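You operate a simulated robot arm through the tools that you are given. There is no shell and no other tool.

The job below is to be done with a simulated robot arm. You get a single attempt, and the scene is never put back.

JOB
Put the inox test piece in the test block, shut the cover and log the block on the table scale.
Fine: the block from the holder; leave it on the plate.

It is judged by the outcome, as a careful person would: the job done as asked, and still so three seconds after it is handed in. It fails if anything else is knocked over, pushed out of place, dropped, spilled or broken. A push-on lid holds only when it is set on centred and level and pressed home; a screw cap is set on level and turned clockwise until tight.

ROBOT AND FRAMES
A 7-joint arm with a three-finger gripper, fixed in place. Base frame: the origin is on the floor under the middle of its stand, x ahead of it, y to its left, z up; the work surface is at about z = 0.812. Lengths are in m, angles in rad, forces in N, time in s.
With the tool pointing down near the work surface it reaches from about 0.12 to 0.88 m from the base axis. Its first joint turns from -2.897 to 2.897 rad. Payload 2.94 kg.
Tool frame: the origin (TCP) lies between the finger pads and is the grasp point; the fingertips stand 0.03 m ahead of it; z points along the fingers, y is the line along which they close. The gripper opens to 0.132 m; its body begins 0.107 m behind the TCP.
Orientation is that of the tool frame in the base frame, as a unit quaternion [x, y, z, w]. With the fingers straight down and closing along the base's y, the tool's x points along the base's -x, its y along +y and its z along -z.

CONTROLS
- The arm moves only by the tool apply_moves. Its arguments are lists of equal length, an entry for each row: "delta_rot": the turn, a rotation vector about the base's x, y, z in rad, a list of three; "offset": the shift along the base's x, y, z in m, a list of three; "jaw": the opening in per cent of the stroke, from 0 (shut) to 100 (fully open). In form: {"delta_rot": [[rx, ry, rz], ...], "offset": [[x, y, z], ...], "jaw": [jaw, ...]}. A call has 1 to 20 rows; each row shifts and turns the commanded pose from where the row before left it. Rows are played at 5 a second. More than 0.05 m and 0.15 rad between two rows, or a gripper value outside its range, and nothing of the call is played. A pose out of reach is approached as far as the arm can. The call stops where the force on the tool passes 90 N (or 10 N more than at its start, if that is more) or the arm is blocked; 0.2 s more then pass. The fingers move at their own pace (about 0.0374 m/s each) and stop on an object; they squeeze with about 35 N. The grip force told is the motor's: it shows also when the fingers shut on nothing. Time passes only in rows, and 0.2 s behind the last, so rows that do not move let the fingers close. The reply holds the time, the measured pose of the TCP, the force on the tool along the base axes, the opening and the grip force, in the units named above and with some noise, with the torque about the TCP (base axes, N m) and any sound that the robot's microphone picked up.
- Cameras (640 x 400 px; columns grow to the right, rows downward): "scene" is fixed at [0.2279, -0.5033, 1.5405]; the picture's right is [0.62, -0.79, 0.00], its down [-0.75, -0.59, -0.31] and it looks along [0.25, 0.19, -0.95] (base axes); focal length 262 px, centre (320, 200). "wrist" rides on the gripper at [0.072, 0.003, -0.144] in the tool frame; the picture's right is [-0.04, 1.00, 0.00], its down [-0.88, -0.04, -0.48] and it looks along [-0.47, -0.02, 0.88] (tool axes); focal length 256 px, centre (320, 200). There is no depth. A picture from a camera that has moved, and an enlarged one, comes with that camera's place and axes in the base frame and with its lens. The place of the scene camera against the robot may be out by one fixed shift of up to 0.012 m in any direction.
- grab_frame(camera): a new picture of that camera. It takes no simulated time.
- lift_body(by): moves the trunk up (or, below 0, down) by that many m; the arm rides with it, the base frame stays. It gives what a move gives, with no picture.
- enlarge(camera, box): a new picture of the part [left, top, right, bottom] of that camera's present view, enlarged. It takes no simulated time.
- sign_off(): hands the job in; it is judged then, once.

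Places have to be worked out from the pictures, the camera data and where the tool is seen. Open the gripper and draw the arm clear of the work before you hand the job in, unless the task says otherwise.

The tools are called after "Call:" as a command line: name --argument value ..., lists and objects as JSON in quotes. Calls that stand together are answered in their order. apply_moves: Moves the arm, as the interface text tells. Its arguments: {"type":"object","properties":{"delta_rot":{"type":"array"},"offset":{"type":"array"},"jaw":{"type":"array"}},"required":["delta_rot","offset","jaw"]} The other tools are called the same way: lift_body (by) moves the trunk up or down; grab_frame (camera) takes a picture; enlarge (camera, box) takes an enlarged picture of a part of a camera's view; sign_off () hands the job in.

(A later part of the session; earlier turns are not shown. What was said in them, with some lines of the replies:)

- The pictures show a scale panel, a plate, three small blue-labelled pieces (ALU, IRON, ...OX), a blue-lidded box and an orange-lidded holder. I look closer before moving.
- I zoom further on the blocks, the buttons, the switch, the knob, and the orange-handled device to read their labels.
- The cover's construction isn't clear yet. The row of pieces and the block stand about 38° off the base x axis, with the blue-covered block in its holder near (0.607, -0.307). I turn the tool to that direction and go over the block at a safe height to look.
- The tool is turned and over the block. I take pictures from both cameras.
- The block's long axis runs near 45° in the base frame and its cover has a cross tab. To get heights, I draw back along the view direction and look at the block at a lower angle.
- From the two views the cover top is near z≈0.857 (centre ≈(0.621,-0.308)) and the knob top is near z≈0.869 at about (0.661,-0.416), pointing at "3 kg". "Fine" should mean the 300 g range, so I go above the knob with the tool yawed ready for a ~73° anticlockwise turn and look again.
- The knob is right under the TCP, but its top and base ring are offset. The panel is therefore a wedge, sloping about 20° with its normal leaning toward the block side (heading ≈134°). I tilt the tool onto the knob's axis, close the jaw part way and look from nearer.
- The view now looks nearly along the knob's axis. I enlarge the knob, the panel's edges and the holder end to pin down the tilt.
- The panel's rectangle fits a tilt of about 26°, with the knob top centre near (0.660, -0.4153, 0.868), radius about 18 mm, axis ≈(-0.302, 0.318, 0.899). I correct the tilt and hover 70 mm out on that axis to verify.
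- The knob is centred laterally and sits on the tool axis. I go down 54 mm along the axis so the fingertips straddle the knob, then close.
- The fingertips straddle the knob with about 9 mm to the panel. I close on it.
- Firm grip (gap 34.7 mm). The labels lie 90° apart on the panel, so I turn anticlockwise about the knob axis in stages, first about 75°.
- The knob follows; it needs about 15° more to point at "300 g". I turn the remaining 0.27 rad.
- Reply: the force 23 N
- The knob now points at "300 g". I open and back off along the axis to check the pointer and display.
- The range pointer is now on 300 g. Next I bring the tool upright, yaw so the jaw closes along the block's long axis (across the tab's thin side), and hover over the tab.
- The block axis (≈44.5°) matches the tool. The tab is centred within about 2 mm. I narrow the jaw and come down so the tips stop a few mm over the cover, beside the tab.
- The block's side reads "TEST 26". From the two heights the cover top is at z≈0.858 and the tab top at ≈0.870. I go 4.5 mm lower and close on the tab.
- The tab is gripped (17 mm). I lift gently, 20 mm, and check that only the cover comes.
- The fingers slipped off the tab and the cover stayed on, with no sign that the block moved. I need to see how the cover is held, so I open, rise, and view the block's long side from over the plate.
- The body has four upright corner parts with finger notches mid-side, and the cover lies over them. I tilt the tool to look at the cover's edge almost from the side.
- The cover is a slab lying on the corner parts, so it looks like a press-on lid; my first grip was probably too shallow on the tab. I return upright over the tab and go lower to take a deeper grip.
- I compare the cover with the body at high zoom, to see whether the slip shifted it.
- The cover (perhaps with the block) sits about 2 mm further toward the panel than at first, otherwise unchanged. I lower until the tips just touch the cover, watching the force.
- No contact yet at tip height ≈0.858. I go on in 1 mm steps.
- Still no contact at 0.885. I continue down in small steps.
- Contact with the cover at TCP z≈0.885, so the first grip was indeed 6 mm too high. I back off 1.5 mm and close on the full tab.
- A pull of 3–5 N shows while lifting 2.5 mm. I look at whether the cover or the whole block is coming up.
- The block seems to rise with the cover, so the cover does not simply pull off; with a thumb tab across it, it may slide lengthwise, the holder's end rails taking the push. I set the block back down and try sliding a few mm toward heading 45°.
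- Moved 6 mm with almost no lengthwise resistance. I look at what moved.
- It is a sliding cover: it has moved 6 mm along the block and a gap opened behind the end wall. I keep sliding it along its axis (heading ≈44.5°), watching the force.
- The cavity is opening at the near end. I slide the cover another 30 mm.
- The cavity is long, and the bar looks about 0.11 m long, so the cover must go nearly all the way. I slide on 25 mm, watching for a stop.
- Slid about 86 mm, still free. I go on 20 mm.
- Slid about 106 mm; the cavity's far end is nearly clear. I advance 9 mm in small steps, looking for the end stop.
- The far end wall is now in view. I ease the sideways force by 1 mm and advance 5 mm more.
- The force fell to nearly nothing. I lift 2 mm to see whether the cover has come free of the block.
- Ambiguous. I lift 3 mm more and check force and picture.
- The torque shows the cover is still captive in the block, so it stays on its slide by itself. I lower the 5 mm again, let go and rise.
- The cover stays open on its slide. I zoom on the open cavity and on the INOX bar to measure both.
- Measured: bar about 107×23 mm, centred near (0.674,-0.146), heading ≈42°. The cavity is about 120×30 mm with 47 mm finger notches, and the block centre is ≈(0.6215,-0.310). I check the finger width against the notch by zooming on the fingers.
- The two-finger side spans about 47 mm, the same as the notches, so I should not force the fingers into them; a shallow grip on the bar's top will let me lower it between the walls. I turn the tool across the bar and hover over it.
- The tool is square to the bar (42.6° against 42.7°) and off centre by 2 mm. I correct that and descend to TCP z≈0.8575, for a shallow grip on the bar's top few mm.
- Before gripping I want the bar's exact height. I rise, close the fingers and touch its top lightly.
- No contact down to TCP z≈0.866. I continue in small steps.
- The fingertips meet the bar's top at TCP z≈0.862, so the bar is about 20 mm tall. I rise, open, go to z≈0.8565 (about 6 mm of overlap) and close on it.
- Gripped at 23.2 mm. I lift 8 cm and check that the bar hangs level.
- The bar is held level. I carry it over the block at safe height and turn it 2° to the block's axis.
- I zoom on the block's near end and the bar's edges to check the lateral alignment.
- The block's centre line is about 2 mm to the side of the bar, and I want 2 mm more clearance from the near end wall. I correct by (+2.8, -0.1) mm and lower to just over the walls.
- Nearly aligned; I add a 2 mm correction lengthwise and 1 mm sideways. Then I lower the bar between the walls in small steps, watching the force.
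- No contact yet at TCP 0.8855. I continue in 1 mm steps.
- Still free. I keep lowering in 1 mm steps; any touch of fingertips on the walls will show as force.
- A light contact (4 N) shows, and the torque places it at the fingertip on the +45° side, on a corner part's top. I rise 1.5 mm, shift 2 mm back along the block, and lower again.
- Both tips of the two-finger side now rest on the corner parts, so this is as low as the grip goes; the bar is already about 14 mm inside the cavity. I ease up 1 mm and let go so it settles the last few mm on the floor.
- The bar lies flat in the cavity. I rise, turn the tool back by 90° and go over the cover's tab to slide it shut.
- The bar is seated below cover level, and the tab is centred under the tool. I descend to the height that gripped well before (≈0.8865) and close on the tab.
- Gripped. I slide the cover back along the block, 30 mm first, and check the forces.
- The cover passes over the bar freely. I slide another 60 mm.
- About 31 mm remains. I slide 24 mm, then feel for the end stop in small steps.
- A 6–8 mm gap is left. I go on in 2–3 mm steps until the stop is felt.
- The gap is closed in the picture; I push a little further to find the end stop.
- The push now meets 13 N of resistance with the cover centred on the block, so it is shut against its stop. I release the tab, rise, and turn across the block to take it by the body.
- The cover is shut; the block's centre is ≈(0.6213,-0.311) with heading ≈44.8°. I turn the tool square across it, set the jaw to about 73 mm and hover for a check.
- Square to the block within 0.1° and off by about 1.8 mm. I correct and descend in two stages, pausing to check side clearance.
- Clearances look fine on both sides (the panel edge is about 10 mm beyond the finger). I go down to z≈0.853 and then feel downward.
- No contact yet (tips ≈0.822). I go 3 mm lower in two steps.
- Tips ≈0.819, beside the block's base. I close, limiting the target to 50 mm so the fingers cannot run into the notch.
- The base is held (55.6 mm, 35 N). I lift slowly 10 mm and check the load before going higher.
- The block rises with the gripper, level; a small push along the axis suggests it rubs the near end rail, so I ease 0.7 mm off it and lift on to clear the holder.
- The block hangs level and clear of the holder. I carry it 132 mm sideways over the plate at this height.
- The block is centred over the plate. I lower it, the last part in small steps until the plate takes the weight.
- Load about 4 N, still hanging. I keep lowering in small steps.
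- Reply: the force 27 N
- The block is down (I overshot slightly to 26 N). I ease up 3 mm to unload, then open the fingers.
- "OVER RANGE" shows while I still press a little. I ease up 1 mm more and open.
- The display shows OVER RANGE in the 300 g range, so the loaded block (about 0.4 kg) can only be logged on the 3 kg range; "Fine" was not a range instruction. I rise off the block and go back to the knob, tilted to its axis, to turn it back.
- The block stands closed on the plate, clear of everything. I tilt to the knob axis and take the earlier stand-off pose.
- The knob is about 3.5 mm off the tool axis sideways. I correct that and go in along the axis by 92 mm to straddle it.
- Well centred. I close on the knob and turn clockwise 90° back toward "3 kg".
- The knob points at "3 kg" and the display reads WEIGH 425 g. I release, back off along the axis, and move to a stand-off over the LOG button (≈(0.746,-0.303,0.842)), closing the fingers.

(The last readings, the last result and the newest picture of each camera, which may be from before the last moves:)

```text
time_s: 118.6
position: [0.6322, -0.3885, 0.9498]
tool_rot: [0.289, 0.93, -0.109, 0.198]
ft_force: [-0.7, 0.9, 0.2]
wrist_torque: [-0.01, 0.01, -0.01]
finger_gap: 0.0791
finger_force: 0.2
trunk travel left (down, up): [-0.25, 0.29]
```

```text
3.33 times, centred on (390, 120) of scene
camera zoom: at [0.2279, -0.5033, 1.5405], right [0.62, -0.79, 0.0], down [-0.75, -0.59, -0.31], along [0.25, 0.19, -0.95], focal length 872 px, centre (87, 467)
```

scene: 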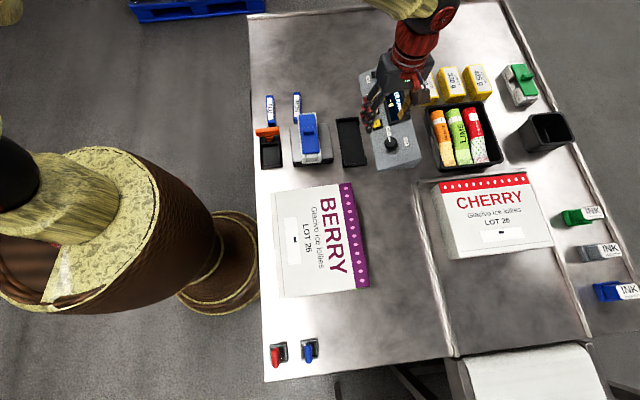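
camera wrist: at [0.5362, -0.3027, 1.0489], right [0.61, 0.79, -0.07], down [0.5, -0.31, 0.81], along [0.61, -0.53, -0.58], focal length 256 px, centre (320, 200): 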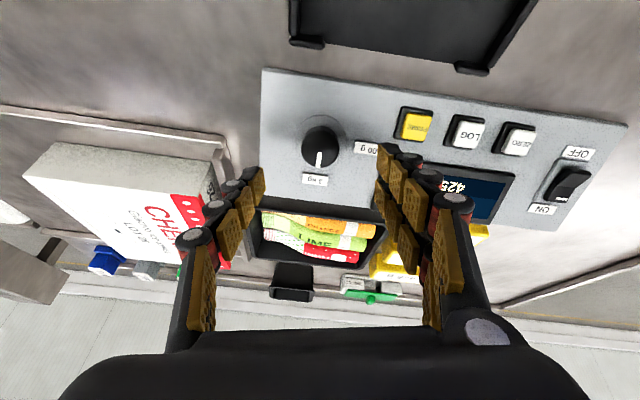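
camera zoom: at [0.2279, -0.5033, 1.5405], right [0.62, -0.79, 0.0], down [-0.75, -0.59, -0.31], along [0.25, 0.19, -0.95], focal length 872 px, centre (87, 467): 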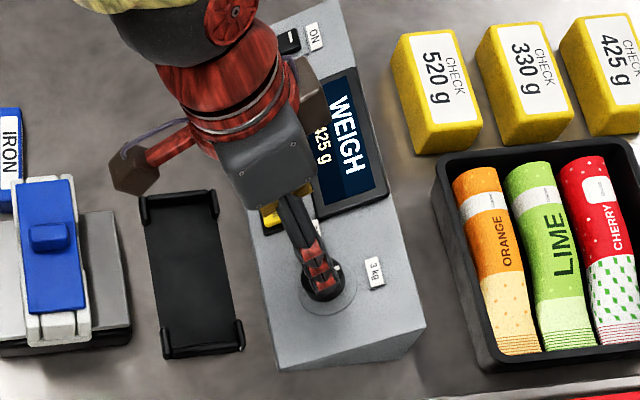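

LOG is confirmed at ≈(0.745,-0.302,0.842). I move the closed fingertips to 50 mm off it along the panel normal.

Call:
apply_moves --delta_rot '[[0, 0, 0], [0, 0, 0], [0, 0, 0], [0, 0, 0], [0, 0, 0], [0, 0, 0], [0, 0, 0], [0, 0, 0]]' --offset '[[0.0221, 0.028, 0], [0.0221, 0.028, 0], [0.0221, 0.028, 0], [0.0221, 0.0279, 0], [0, 0, -0.018], [0, 0, -0.0181], [0, 0, 0], [0, 0, 0]]' --jaw '[30, 0, 0, 0, 0, 0, 0, 0]'

Call:
grab_frame --camera "wrist"

Call:
enlarge --camera "wrist" --box '[240, 100, 400, 260]'

```text
time_s: 120.4
position: [0.7231, -0.2758, 0.9134]
tool_rot: [0.291, 0.93, -0.11, 0.198]
ft_force: [0.5, -0.7, -0.1]
wrist_torque: [0.03, 0.01, 0.03]
finger_gap: 0.0002
finger_force: 28.6
trunk travel left (down, up): [-0.25, 0.29]
```

```text
taken
camera wrist: at [0.6247, -0.1899, 1.0116], right [0.62, 0.79, -0.07], down [0.5, -0.31, 0.81], along [0.61, -0.53, -0.58], focal length 256 px, centre (320, 200)
```

wrist: 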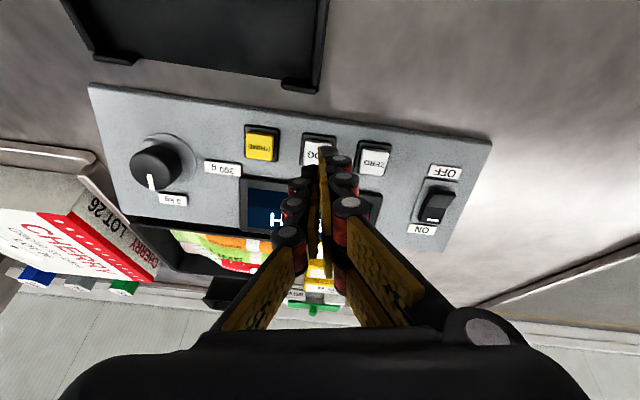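

```text
2.50 times, centred on (320, 180) of wrist
camera zoom: at [0.6247, -0.1899, 1.0116], right [0.62, 0.79, -0.07], down [0.5, -0.31, 0.81], along [0.61, -0.53, -0.58], focal length 640 px, centre (320, 250)
```

zoom: 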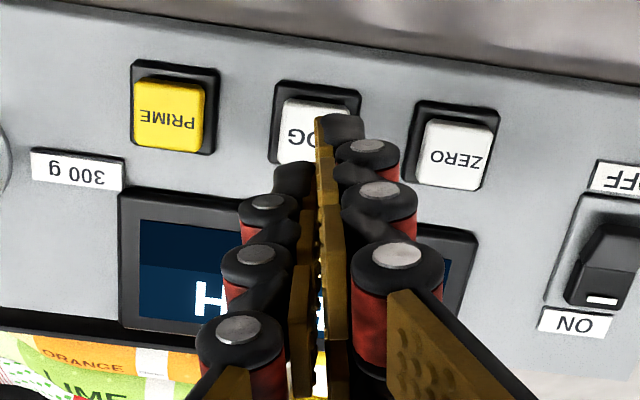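

The tool axis meets the LOG cap within 2 mm. I close in along the normal to about 8 mm above it.

Call:
apply_moves --delta_rot '[[0, 0, 0], [0, 0, 0], [0, 0, 0], [0, 0, 0]]' --offset '[[0.0061, -0.0064, -0.0179], [0.0043, -0.0045, -0.0126], [0.0024, -0.0025, -0.0072], [0, 0, 0]]' --jaw '[0, 0, 0, 0]'

Call:
enlarge --camera "wrist" --box '[240, 100, 400, 260]'

Call:
enlarge --camera "scene" --box '[340, 60, 440, 180]'

```text
time_s: 121.4
position: [0.7328, -0.2891, 0.8751]
tool_rot: [0.288, 0.931, -0.109, 0.198]
ft_force: [0.3, -0.4, 0.1]
wrist_torque: [-0.02, -0.02, -0.02]
finger_gap: 0.0
finger_force: 28.6
trunk travel left (down, up): [-0.25, 0.29]
```

```text
2.50 times, centred on (320, 180) of wrist
camera zoom: at [0.6364, -0.2044, 0.9735], right [0.61, 0.79, -0.07], down [0.5, -0.31, 0.81], along [0.61, -0.53, -0.58], focal length 640 px, centre (320, 250)
```

zoom: 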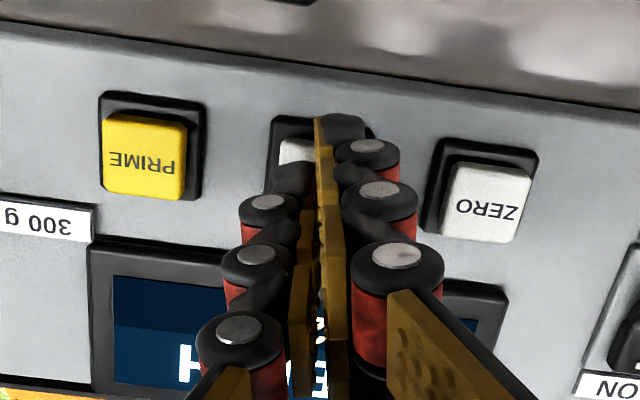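

```text
3.33 times, centred on (390, 120) of scene
camera zoom: at [0.2279, -0.5033, 1.5405], right [0.62, -0.79, 0.0], down [-0.75, -0.59, -0.31], along [0.25, 0.19, -0.95], focal length 872 px, centre (87, 467)
```

zoom: 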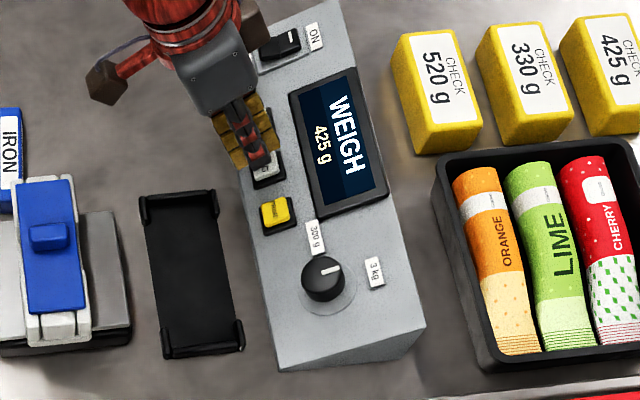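

The fingertips are over LOG and the display reads WEIGH 425 g. I press in 2 mm steps, watching the force and sound.

Call:
apply_moves --delta_rot '[[0, 0, 0], [0, 0, 0], [0, 0, 0]]' --offset '[[0.0009, -0.001, -0.0027], [0.0009, -0.001, -0.0027], [0, 0, 0]]' --jaw '[0, 0, 0]'

Call:
apply_moves --delta_rot '[[0, 0, 0], [0, 0, 0]]' --offset '[[0.0006, -0.0006, -0.0018], [0, 0, 0]]' --jaw '[0, 0]'

Call:
apply_moves --delta_rot '[[0, 0, 0], [0, 0, 0]]' --offset '[[0.0006, -0.0006, -0.0018], [0, 0, 0]]' --jaw '[0, 0]'

Call:
enlarge --camera "scene" --box '[360, 70, 430, 160]'

```text
time_s: 122.2
position: [0.7345, -0.2915, 0.8706]
tool_rot: [0.29, 0.93, -0.11, 0.199]
ft_force: [-0.3, 0.8, 0.7]
wrist_torque: [-0.01, -0.01, 0.02]
finger_gap: 0.0002
finger_force: 28.7
trunk travel left (down, up): [-0.25, 0.29]
```

```text
time_s: 122.8
position: [0.7362, -0.293, 0.8688]
tool_rot: [0.289, 0.93, -0.109, 0.197]
ft_force: [0.2, -1.0, -0.4]
wrist_torque: [-0.01, 0.0, 0.04]
finger_gap: 0.0001
finger_force: 28.4
trunk travel left (down, up): [-0.25, 0.29]
```

```text
time_s: 123.4
position: [0.7364, -0.2931, 0.8676]
tool_rot: [0.291, 0.93, -0.11, 0.197]
ft_force: [0.1, -0.2, 0.9]
wrist_torque: [0.0, 0.02, -0.01]
finger_gap: 0.0002
finger_force: 28.7
trunk travel left (down, up): [-0.25, 0.29]
```

```text
4.44 times, centred on (395, 115) of scene
camera zoom: at [0.2279, -0.5033, 1.5405], right [0.62, -0.79, 0.0], down [-0.75, -0.59, -0.31], along [0.25, 0.19, -0.95], focal length 1163 px, centre (-13, 578)
```

zoom: 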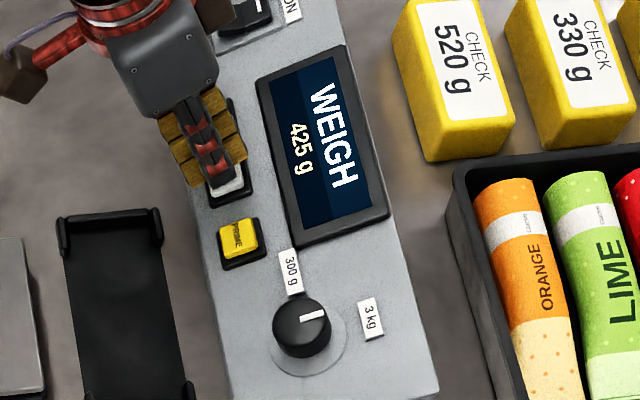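

No contact yet. I continue.

Call:
apply_moves --delta_rot '[[0, 0, 0], [0, 0, 0]]' --offset '[[0.0006, -0.0006, -0.0018], [0, 0, 0]]' --jaw '[0, 0]'

Call:
apply_moves --delta_rot '[[0, 0, 0], [0, 0, 0]]' --offset '[[0.0006, -0.0006, -0.0018], [0, 0, 0]]' --jaw '[0, 0]'

Call:
apply_moves --delta_rot '[[0, 0, 0], [0, 0, 0]]' --offset '[[0.0004, -0.0005, -0.0013], [0, 0, 0]]' --jaw '[0, 0]'

Call:
enlarge --camera "scene" --box '[360, 70, 430, 160]'

```text
time_s: 124.0
position: [0.7367, -0.2924, 0.8655]
tool_rot: [0.291, 0.93, -0.11, 0.198]
ft_force: [-0.5, 0.9, 2.2]
wrist_torque: [-0.04, -0.01, 0.03]
finger_gap: 0.0059
finger_force: 28.6
trunk travel left (down, up): [-0.25, 0.29]
```

```text
time_s: 124.6
position: [0.7378, -0.2931, 0.8632]
tool_rot: [0.29, 0.93, -0.11, 0.197]
ft_force: [-0.6, 0.7, 1.9]
wrist_torque: [0.02, -0.03, 0.01]
finger_gap: 0.0061
finger_force: 28.5
trunk travel left (down, up): [-0.25, 0.29]
heard: click
```

```text
time_s: 125.2
position: [0.7376, -0.2946, 0.8628]
tool_rot: [0.29, 0.93, -0.11, 0.198]
ft_force: [0.5, 1.7, 2.9]
wrist_torque: [0.0, -0.04, -0.01]
finger_gap: 0.0061
finger_force: 28.7
trunk travel left (down, up): [-0.25, 0.29]
```

```text
4.44 times, centred on (395, 115) of scene
camera zoom: at [0.2279, -0.5033, 1.5405], right [0.62, -0.79, 0.0], down [-0.75, -0.59, -0.31], along [0.25, 0.19, -0.95], focal length 1163 px, centre (-13, 578)
```

zoom: 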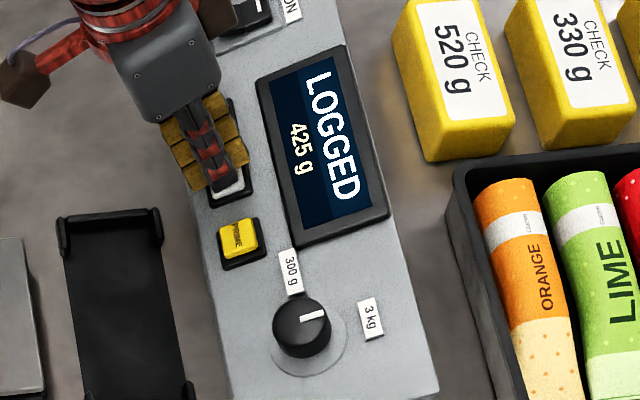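

Click heard, and the display shows LOGGED 425 g. I back straight off along the normal, then bring the tool upright and well up, opening the gripper.

Call:
apply_moves --delta_rot '[[0, 0, 0], [0, 0, 0], [0, 0, 0], [0.0823, 0.0781, 0], [0.0823, 0.0781, 0], [0.0823, 0.0781, 0], [0.0823, 0.0781, 0], [0, 0, 0], [0, 0, 0]]' --offset '[[-0.0045, 0.0048, 0.0135], [-0.0106, 0.0111, 0.0315], [-0.0106, 0.0111, 0.0315], [0, 0, 0.03], [0, 0, 0.03], [-0.02, -0.02, 0.03], [-0.03, -0.03, 0.02], [-0.03, -0.03, 0], [0, 0, 0]]' --jaw '[0, 0, 0, 30, 60, 60, 60, 60, 60]'

Call:
grab_frame --camera "scene"

Call:
grab_frame --camera "wrist"

Call:
enlarge --camera "scene" --box '[250, 70, 430, 180]'

```text
time_s: 127.2
position: [0.632, -0.3494, 1.0488]
tool_rot: [0.297, 0.955, 0.0, 0.002]
ft_force: [-0.4, -0.2, 0.4]
wrist_torque: [0.04, -0.04, -0.01]
finger_gap: 0.0794
finger_force: 0.1
trunk travel left (down, up): [-0.25, 0.29]
```

```text
taken
```

scene: 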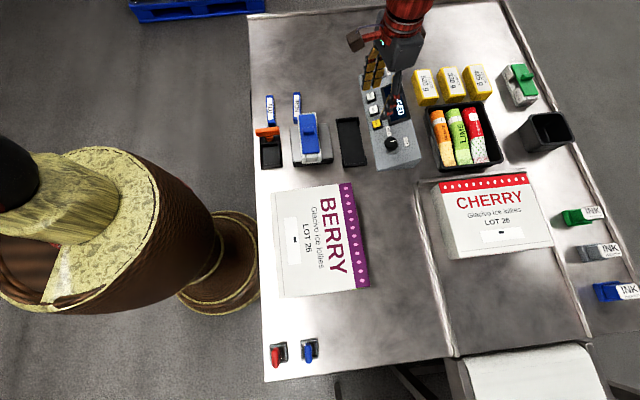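

```text
taken
camera wrist: at [0.5736, -0.3048, 1.1943], right [0.6, 0.8, 0.0], down [0.7, -0.53, 0.48], along [0.38, -0.29, -0.88], focal length 256 px, centre (320, 200)
```

wrist: 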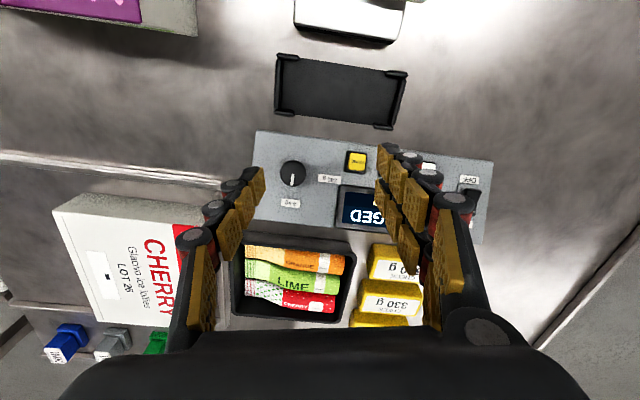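

```text
3.56 times, centred on (340, 125) of scene
camera zoom: at [0.2279, -0.5033, 1.5405], right [0.62, -0.79, 0.0], down [-0.75, -0.59, -0.31], along [0.25, 0.19, -0.95], focal length 930 px, centre (249, 467)
```

zoom: 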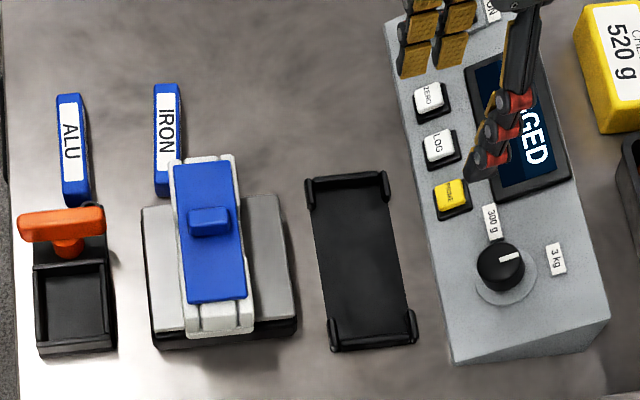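

The log stands and everything else is in place. I return to the starting height and attitude and take a last look at the block on the plate.

Call:
apply_moves --delta_rot '[[0, 0, 0.12], [0, 0, 0.12], [0, 0, 0.12], [0, 0, 0.12], [0, 0, 0.12], [0, 0, 0]]' --offset '[[-0.009, 0, 0.02], [-0.009, 0, 0.02], [-0.009, -0.005, 0.02], [-0.01, -0.01, 0], [-0.01, -0.01, 0], [0, 0, 0]]' --jaw '[100, 100, 100, 100, 100, 100]'

Call:
grab_frame --camera "wrist"

Call:
enlarge --camera "wrist" --box '[300, 0, 540, 180]'

Call:
enlarge --camera "scene" --box '[270, 85, 350, 175]'

Call:
enlarge --camera "scene" --box '[340, 60, 440, 180]'

```text
time_s: 128.6
position: [0.5865, -0.3712, 1.1087]
tool_rot: [0.003, 1.0, 0.0, 0.001]
ft_force: [0.5, 0.1, -0.1]
wrist_torque: [0.0, 0.0, 0.01]
finger_gap: 0.1324
finger_force: 0.1
trunk travel left (down, up): [-0.25, 0.29]
```

```text
taken
camera wrist: at [0.513, -0.3681, 1.2538], right [0.05, 1.0, 0.0], down [0.88, -0.04, 0.48], along [0.48, -0.02, -0.88], focal length 256 px, centre (320, 200)
```

wrist: 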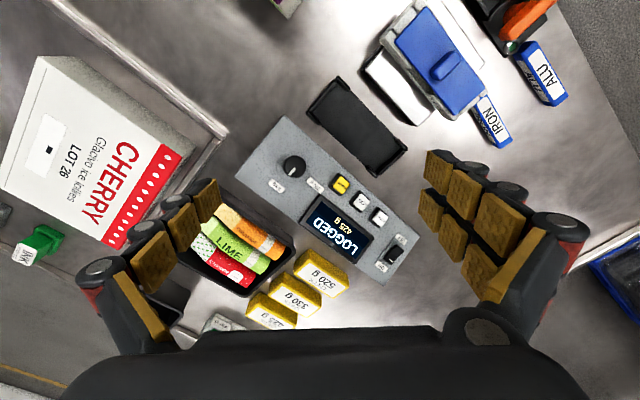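

```text
2.22 times, centred on (420, 90) of wrist
camera zoom: at [0.513, -0.3681, 1.2538], right [0.05, 1.0, 0.0], down [0.88, -0.04, 0.48], along [0.48, -0.02, -0.88], focal length 569 px, centre (98, 444)
```

zoom: 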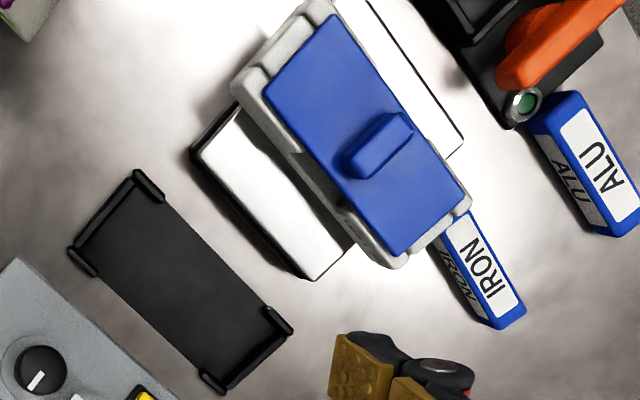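

```text
4.44 times, centred on (310, 130) of scene
camera zoom: at [0.2279, -0.5033, 1.5405], right [0.62, -0.79, 0.0], down [-0.75, -0.59, -0.31], along [0.25, 0.19, -0.95], focal length 1163 px, centre (364, 511)
```

zoom: 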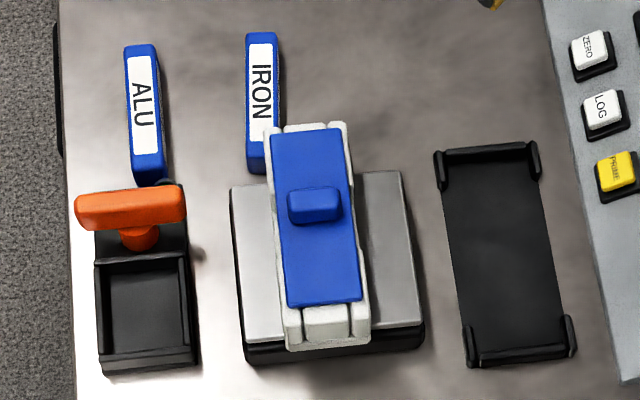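

```text
3.33 times, centred on (390, 120) of scene
camera zoom: at [0.2279, -0.5033, 1.5405], right [0.62, -0.79, 0.0], down [-0.75, -0.59, -0.31], along [0.25, 0.19, -0.95], focal length 872 px, centre (87, 467)
```

zoom: 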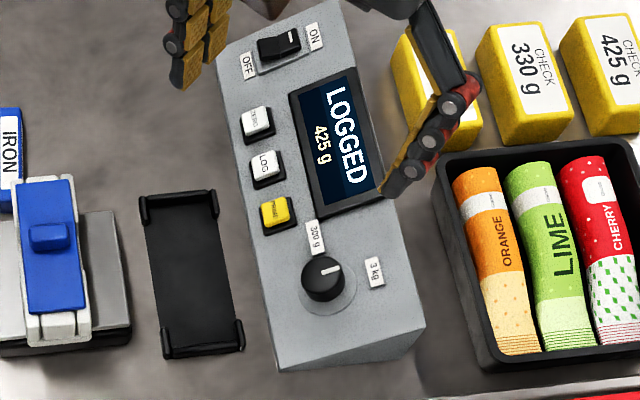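

The closed block stands on the plate, the display reads LOGGED 425 g on the 3 kg range, and nothing else has moved. The arm is clear with the gripper open, so I hand the job in.

Call:
sign_off

```text
The job is handed in.
```

The INOX piece is in the TEST 26 block from the holder, with the cover shut. The block is on the scale plate, and the display reads LOGGED 425 g. I handed the job in with the gripper open and the arm clear of the work.

- **Range knob:** I first read "Fine" as the 300 g range and turned the knob there. With the block on the plate the display showed OVER RANGE, so I turned it back to 3 kg, where it started, and pressed LOG there.
- **Cover:** it slides lengthwise rather than lifting off. Before I found that out, I pulled up on its tab. The block probably lifted a few millimetres before my grip slipped, and it ended about 2 mm off in its holder.
- **Inserting the piece:** the fingers could not reach all the way into the cavity. I let go just above the bottom, and it dropped the last few millimetres inside the walls.
- **On the plate:** I pressed down with about 26 N while setting the block down, then backed off. I logged after letting go, and the reading was steady.

In the final pictures everything else looked in place.
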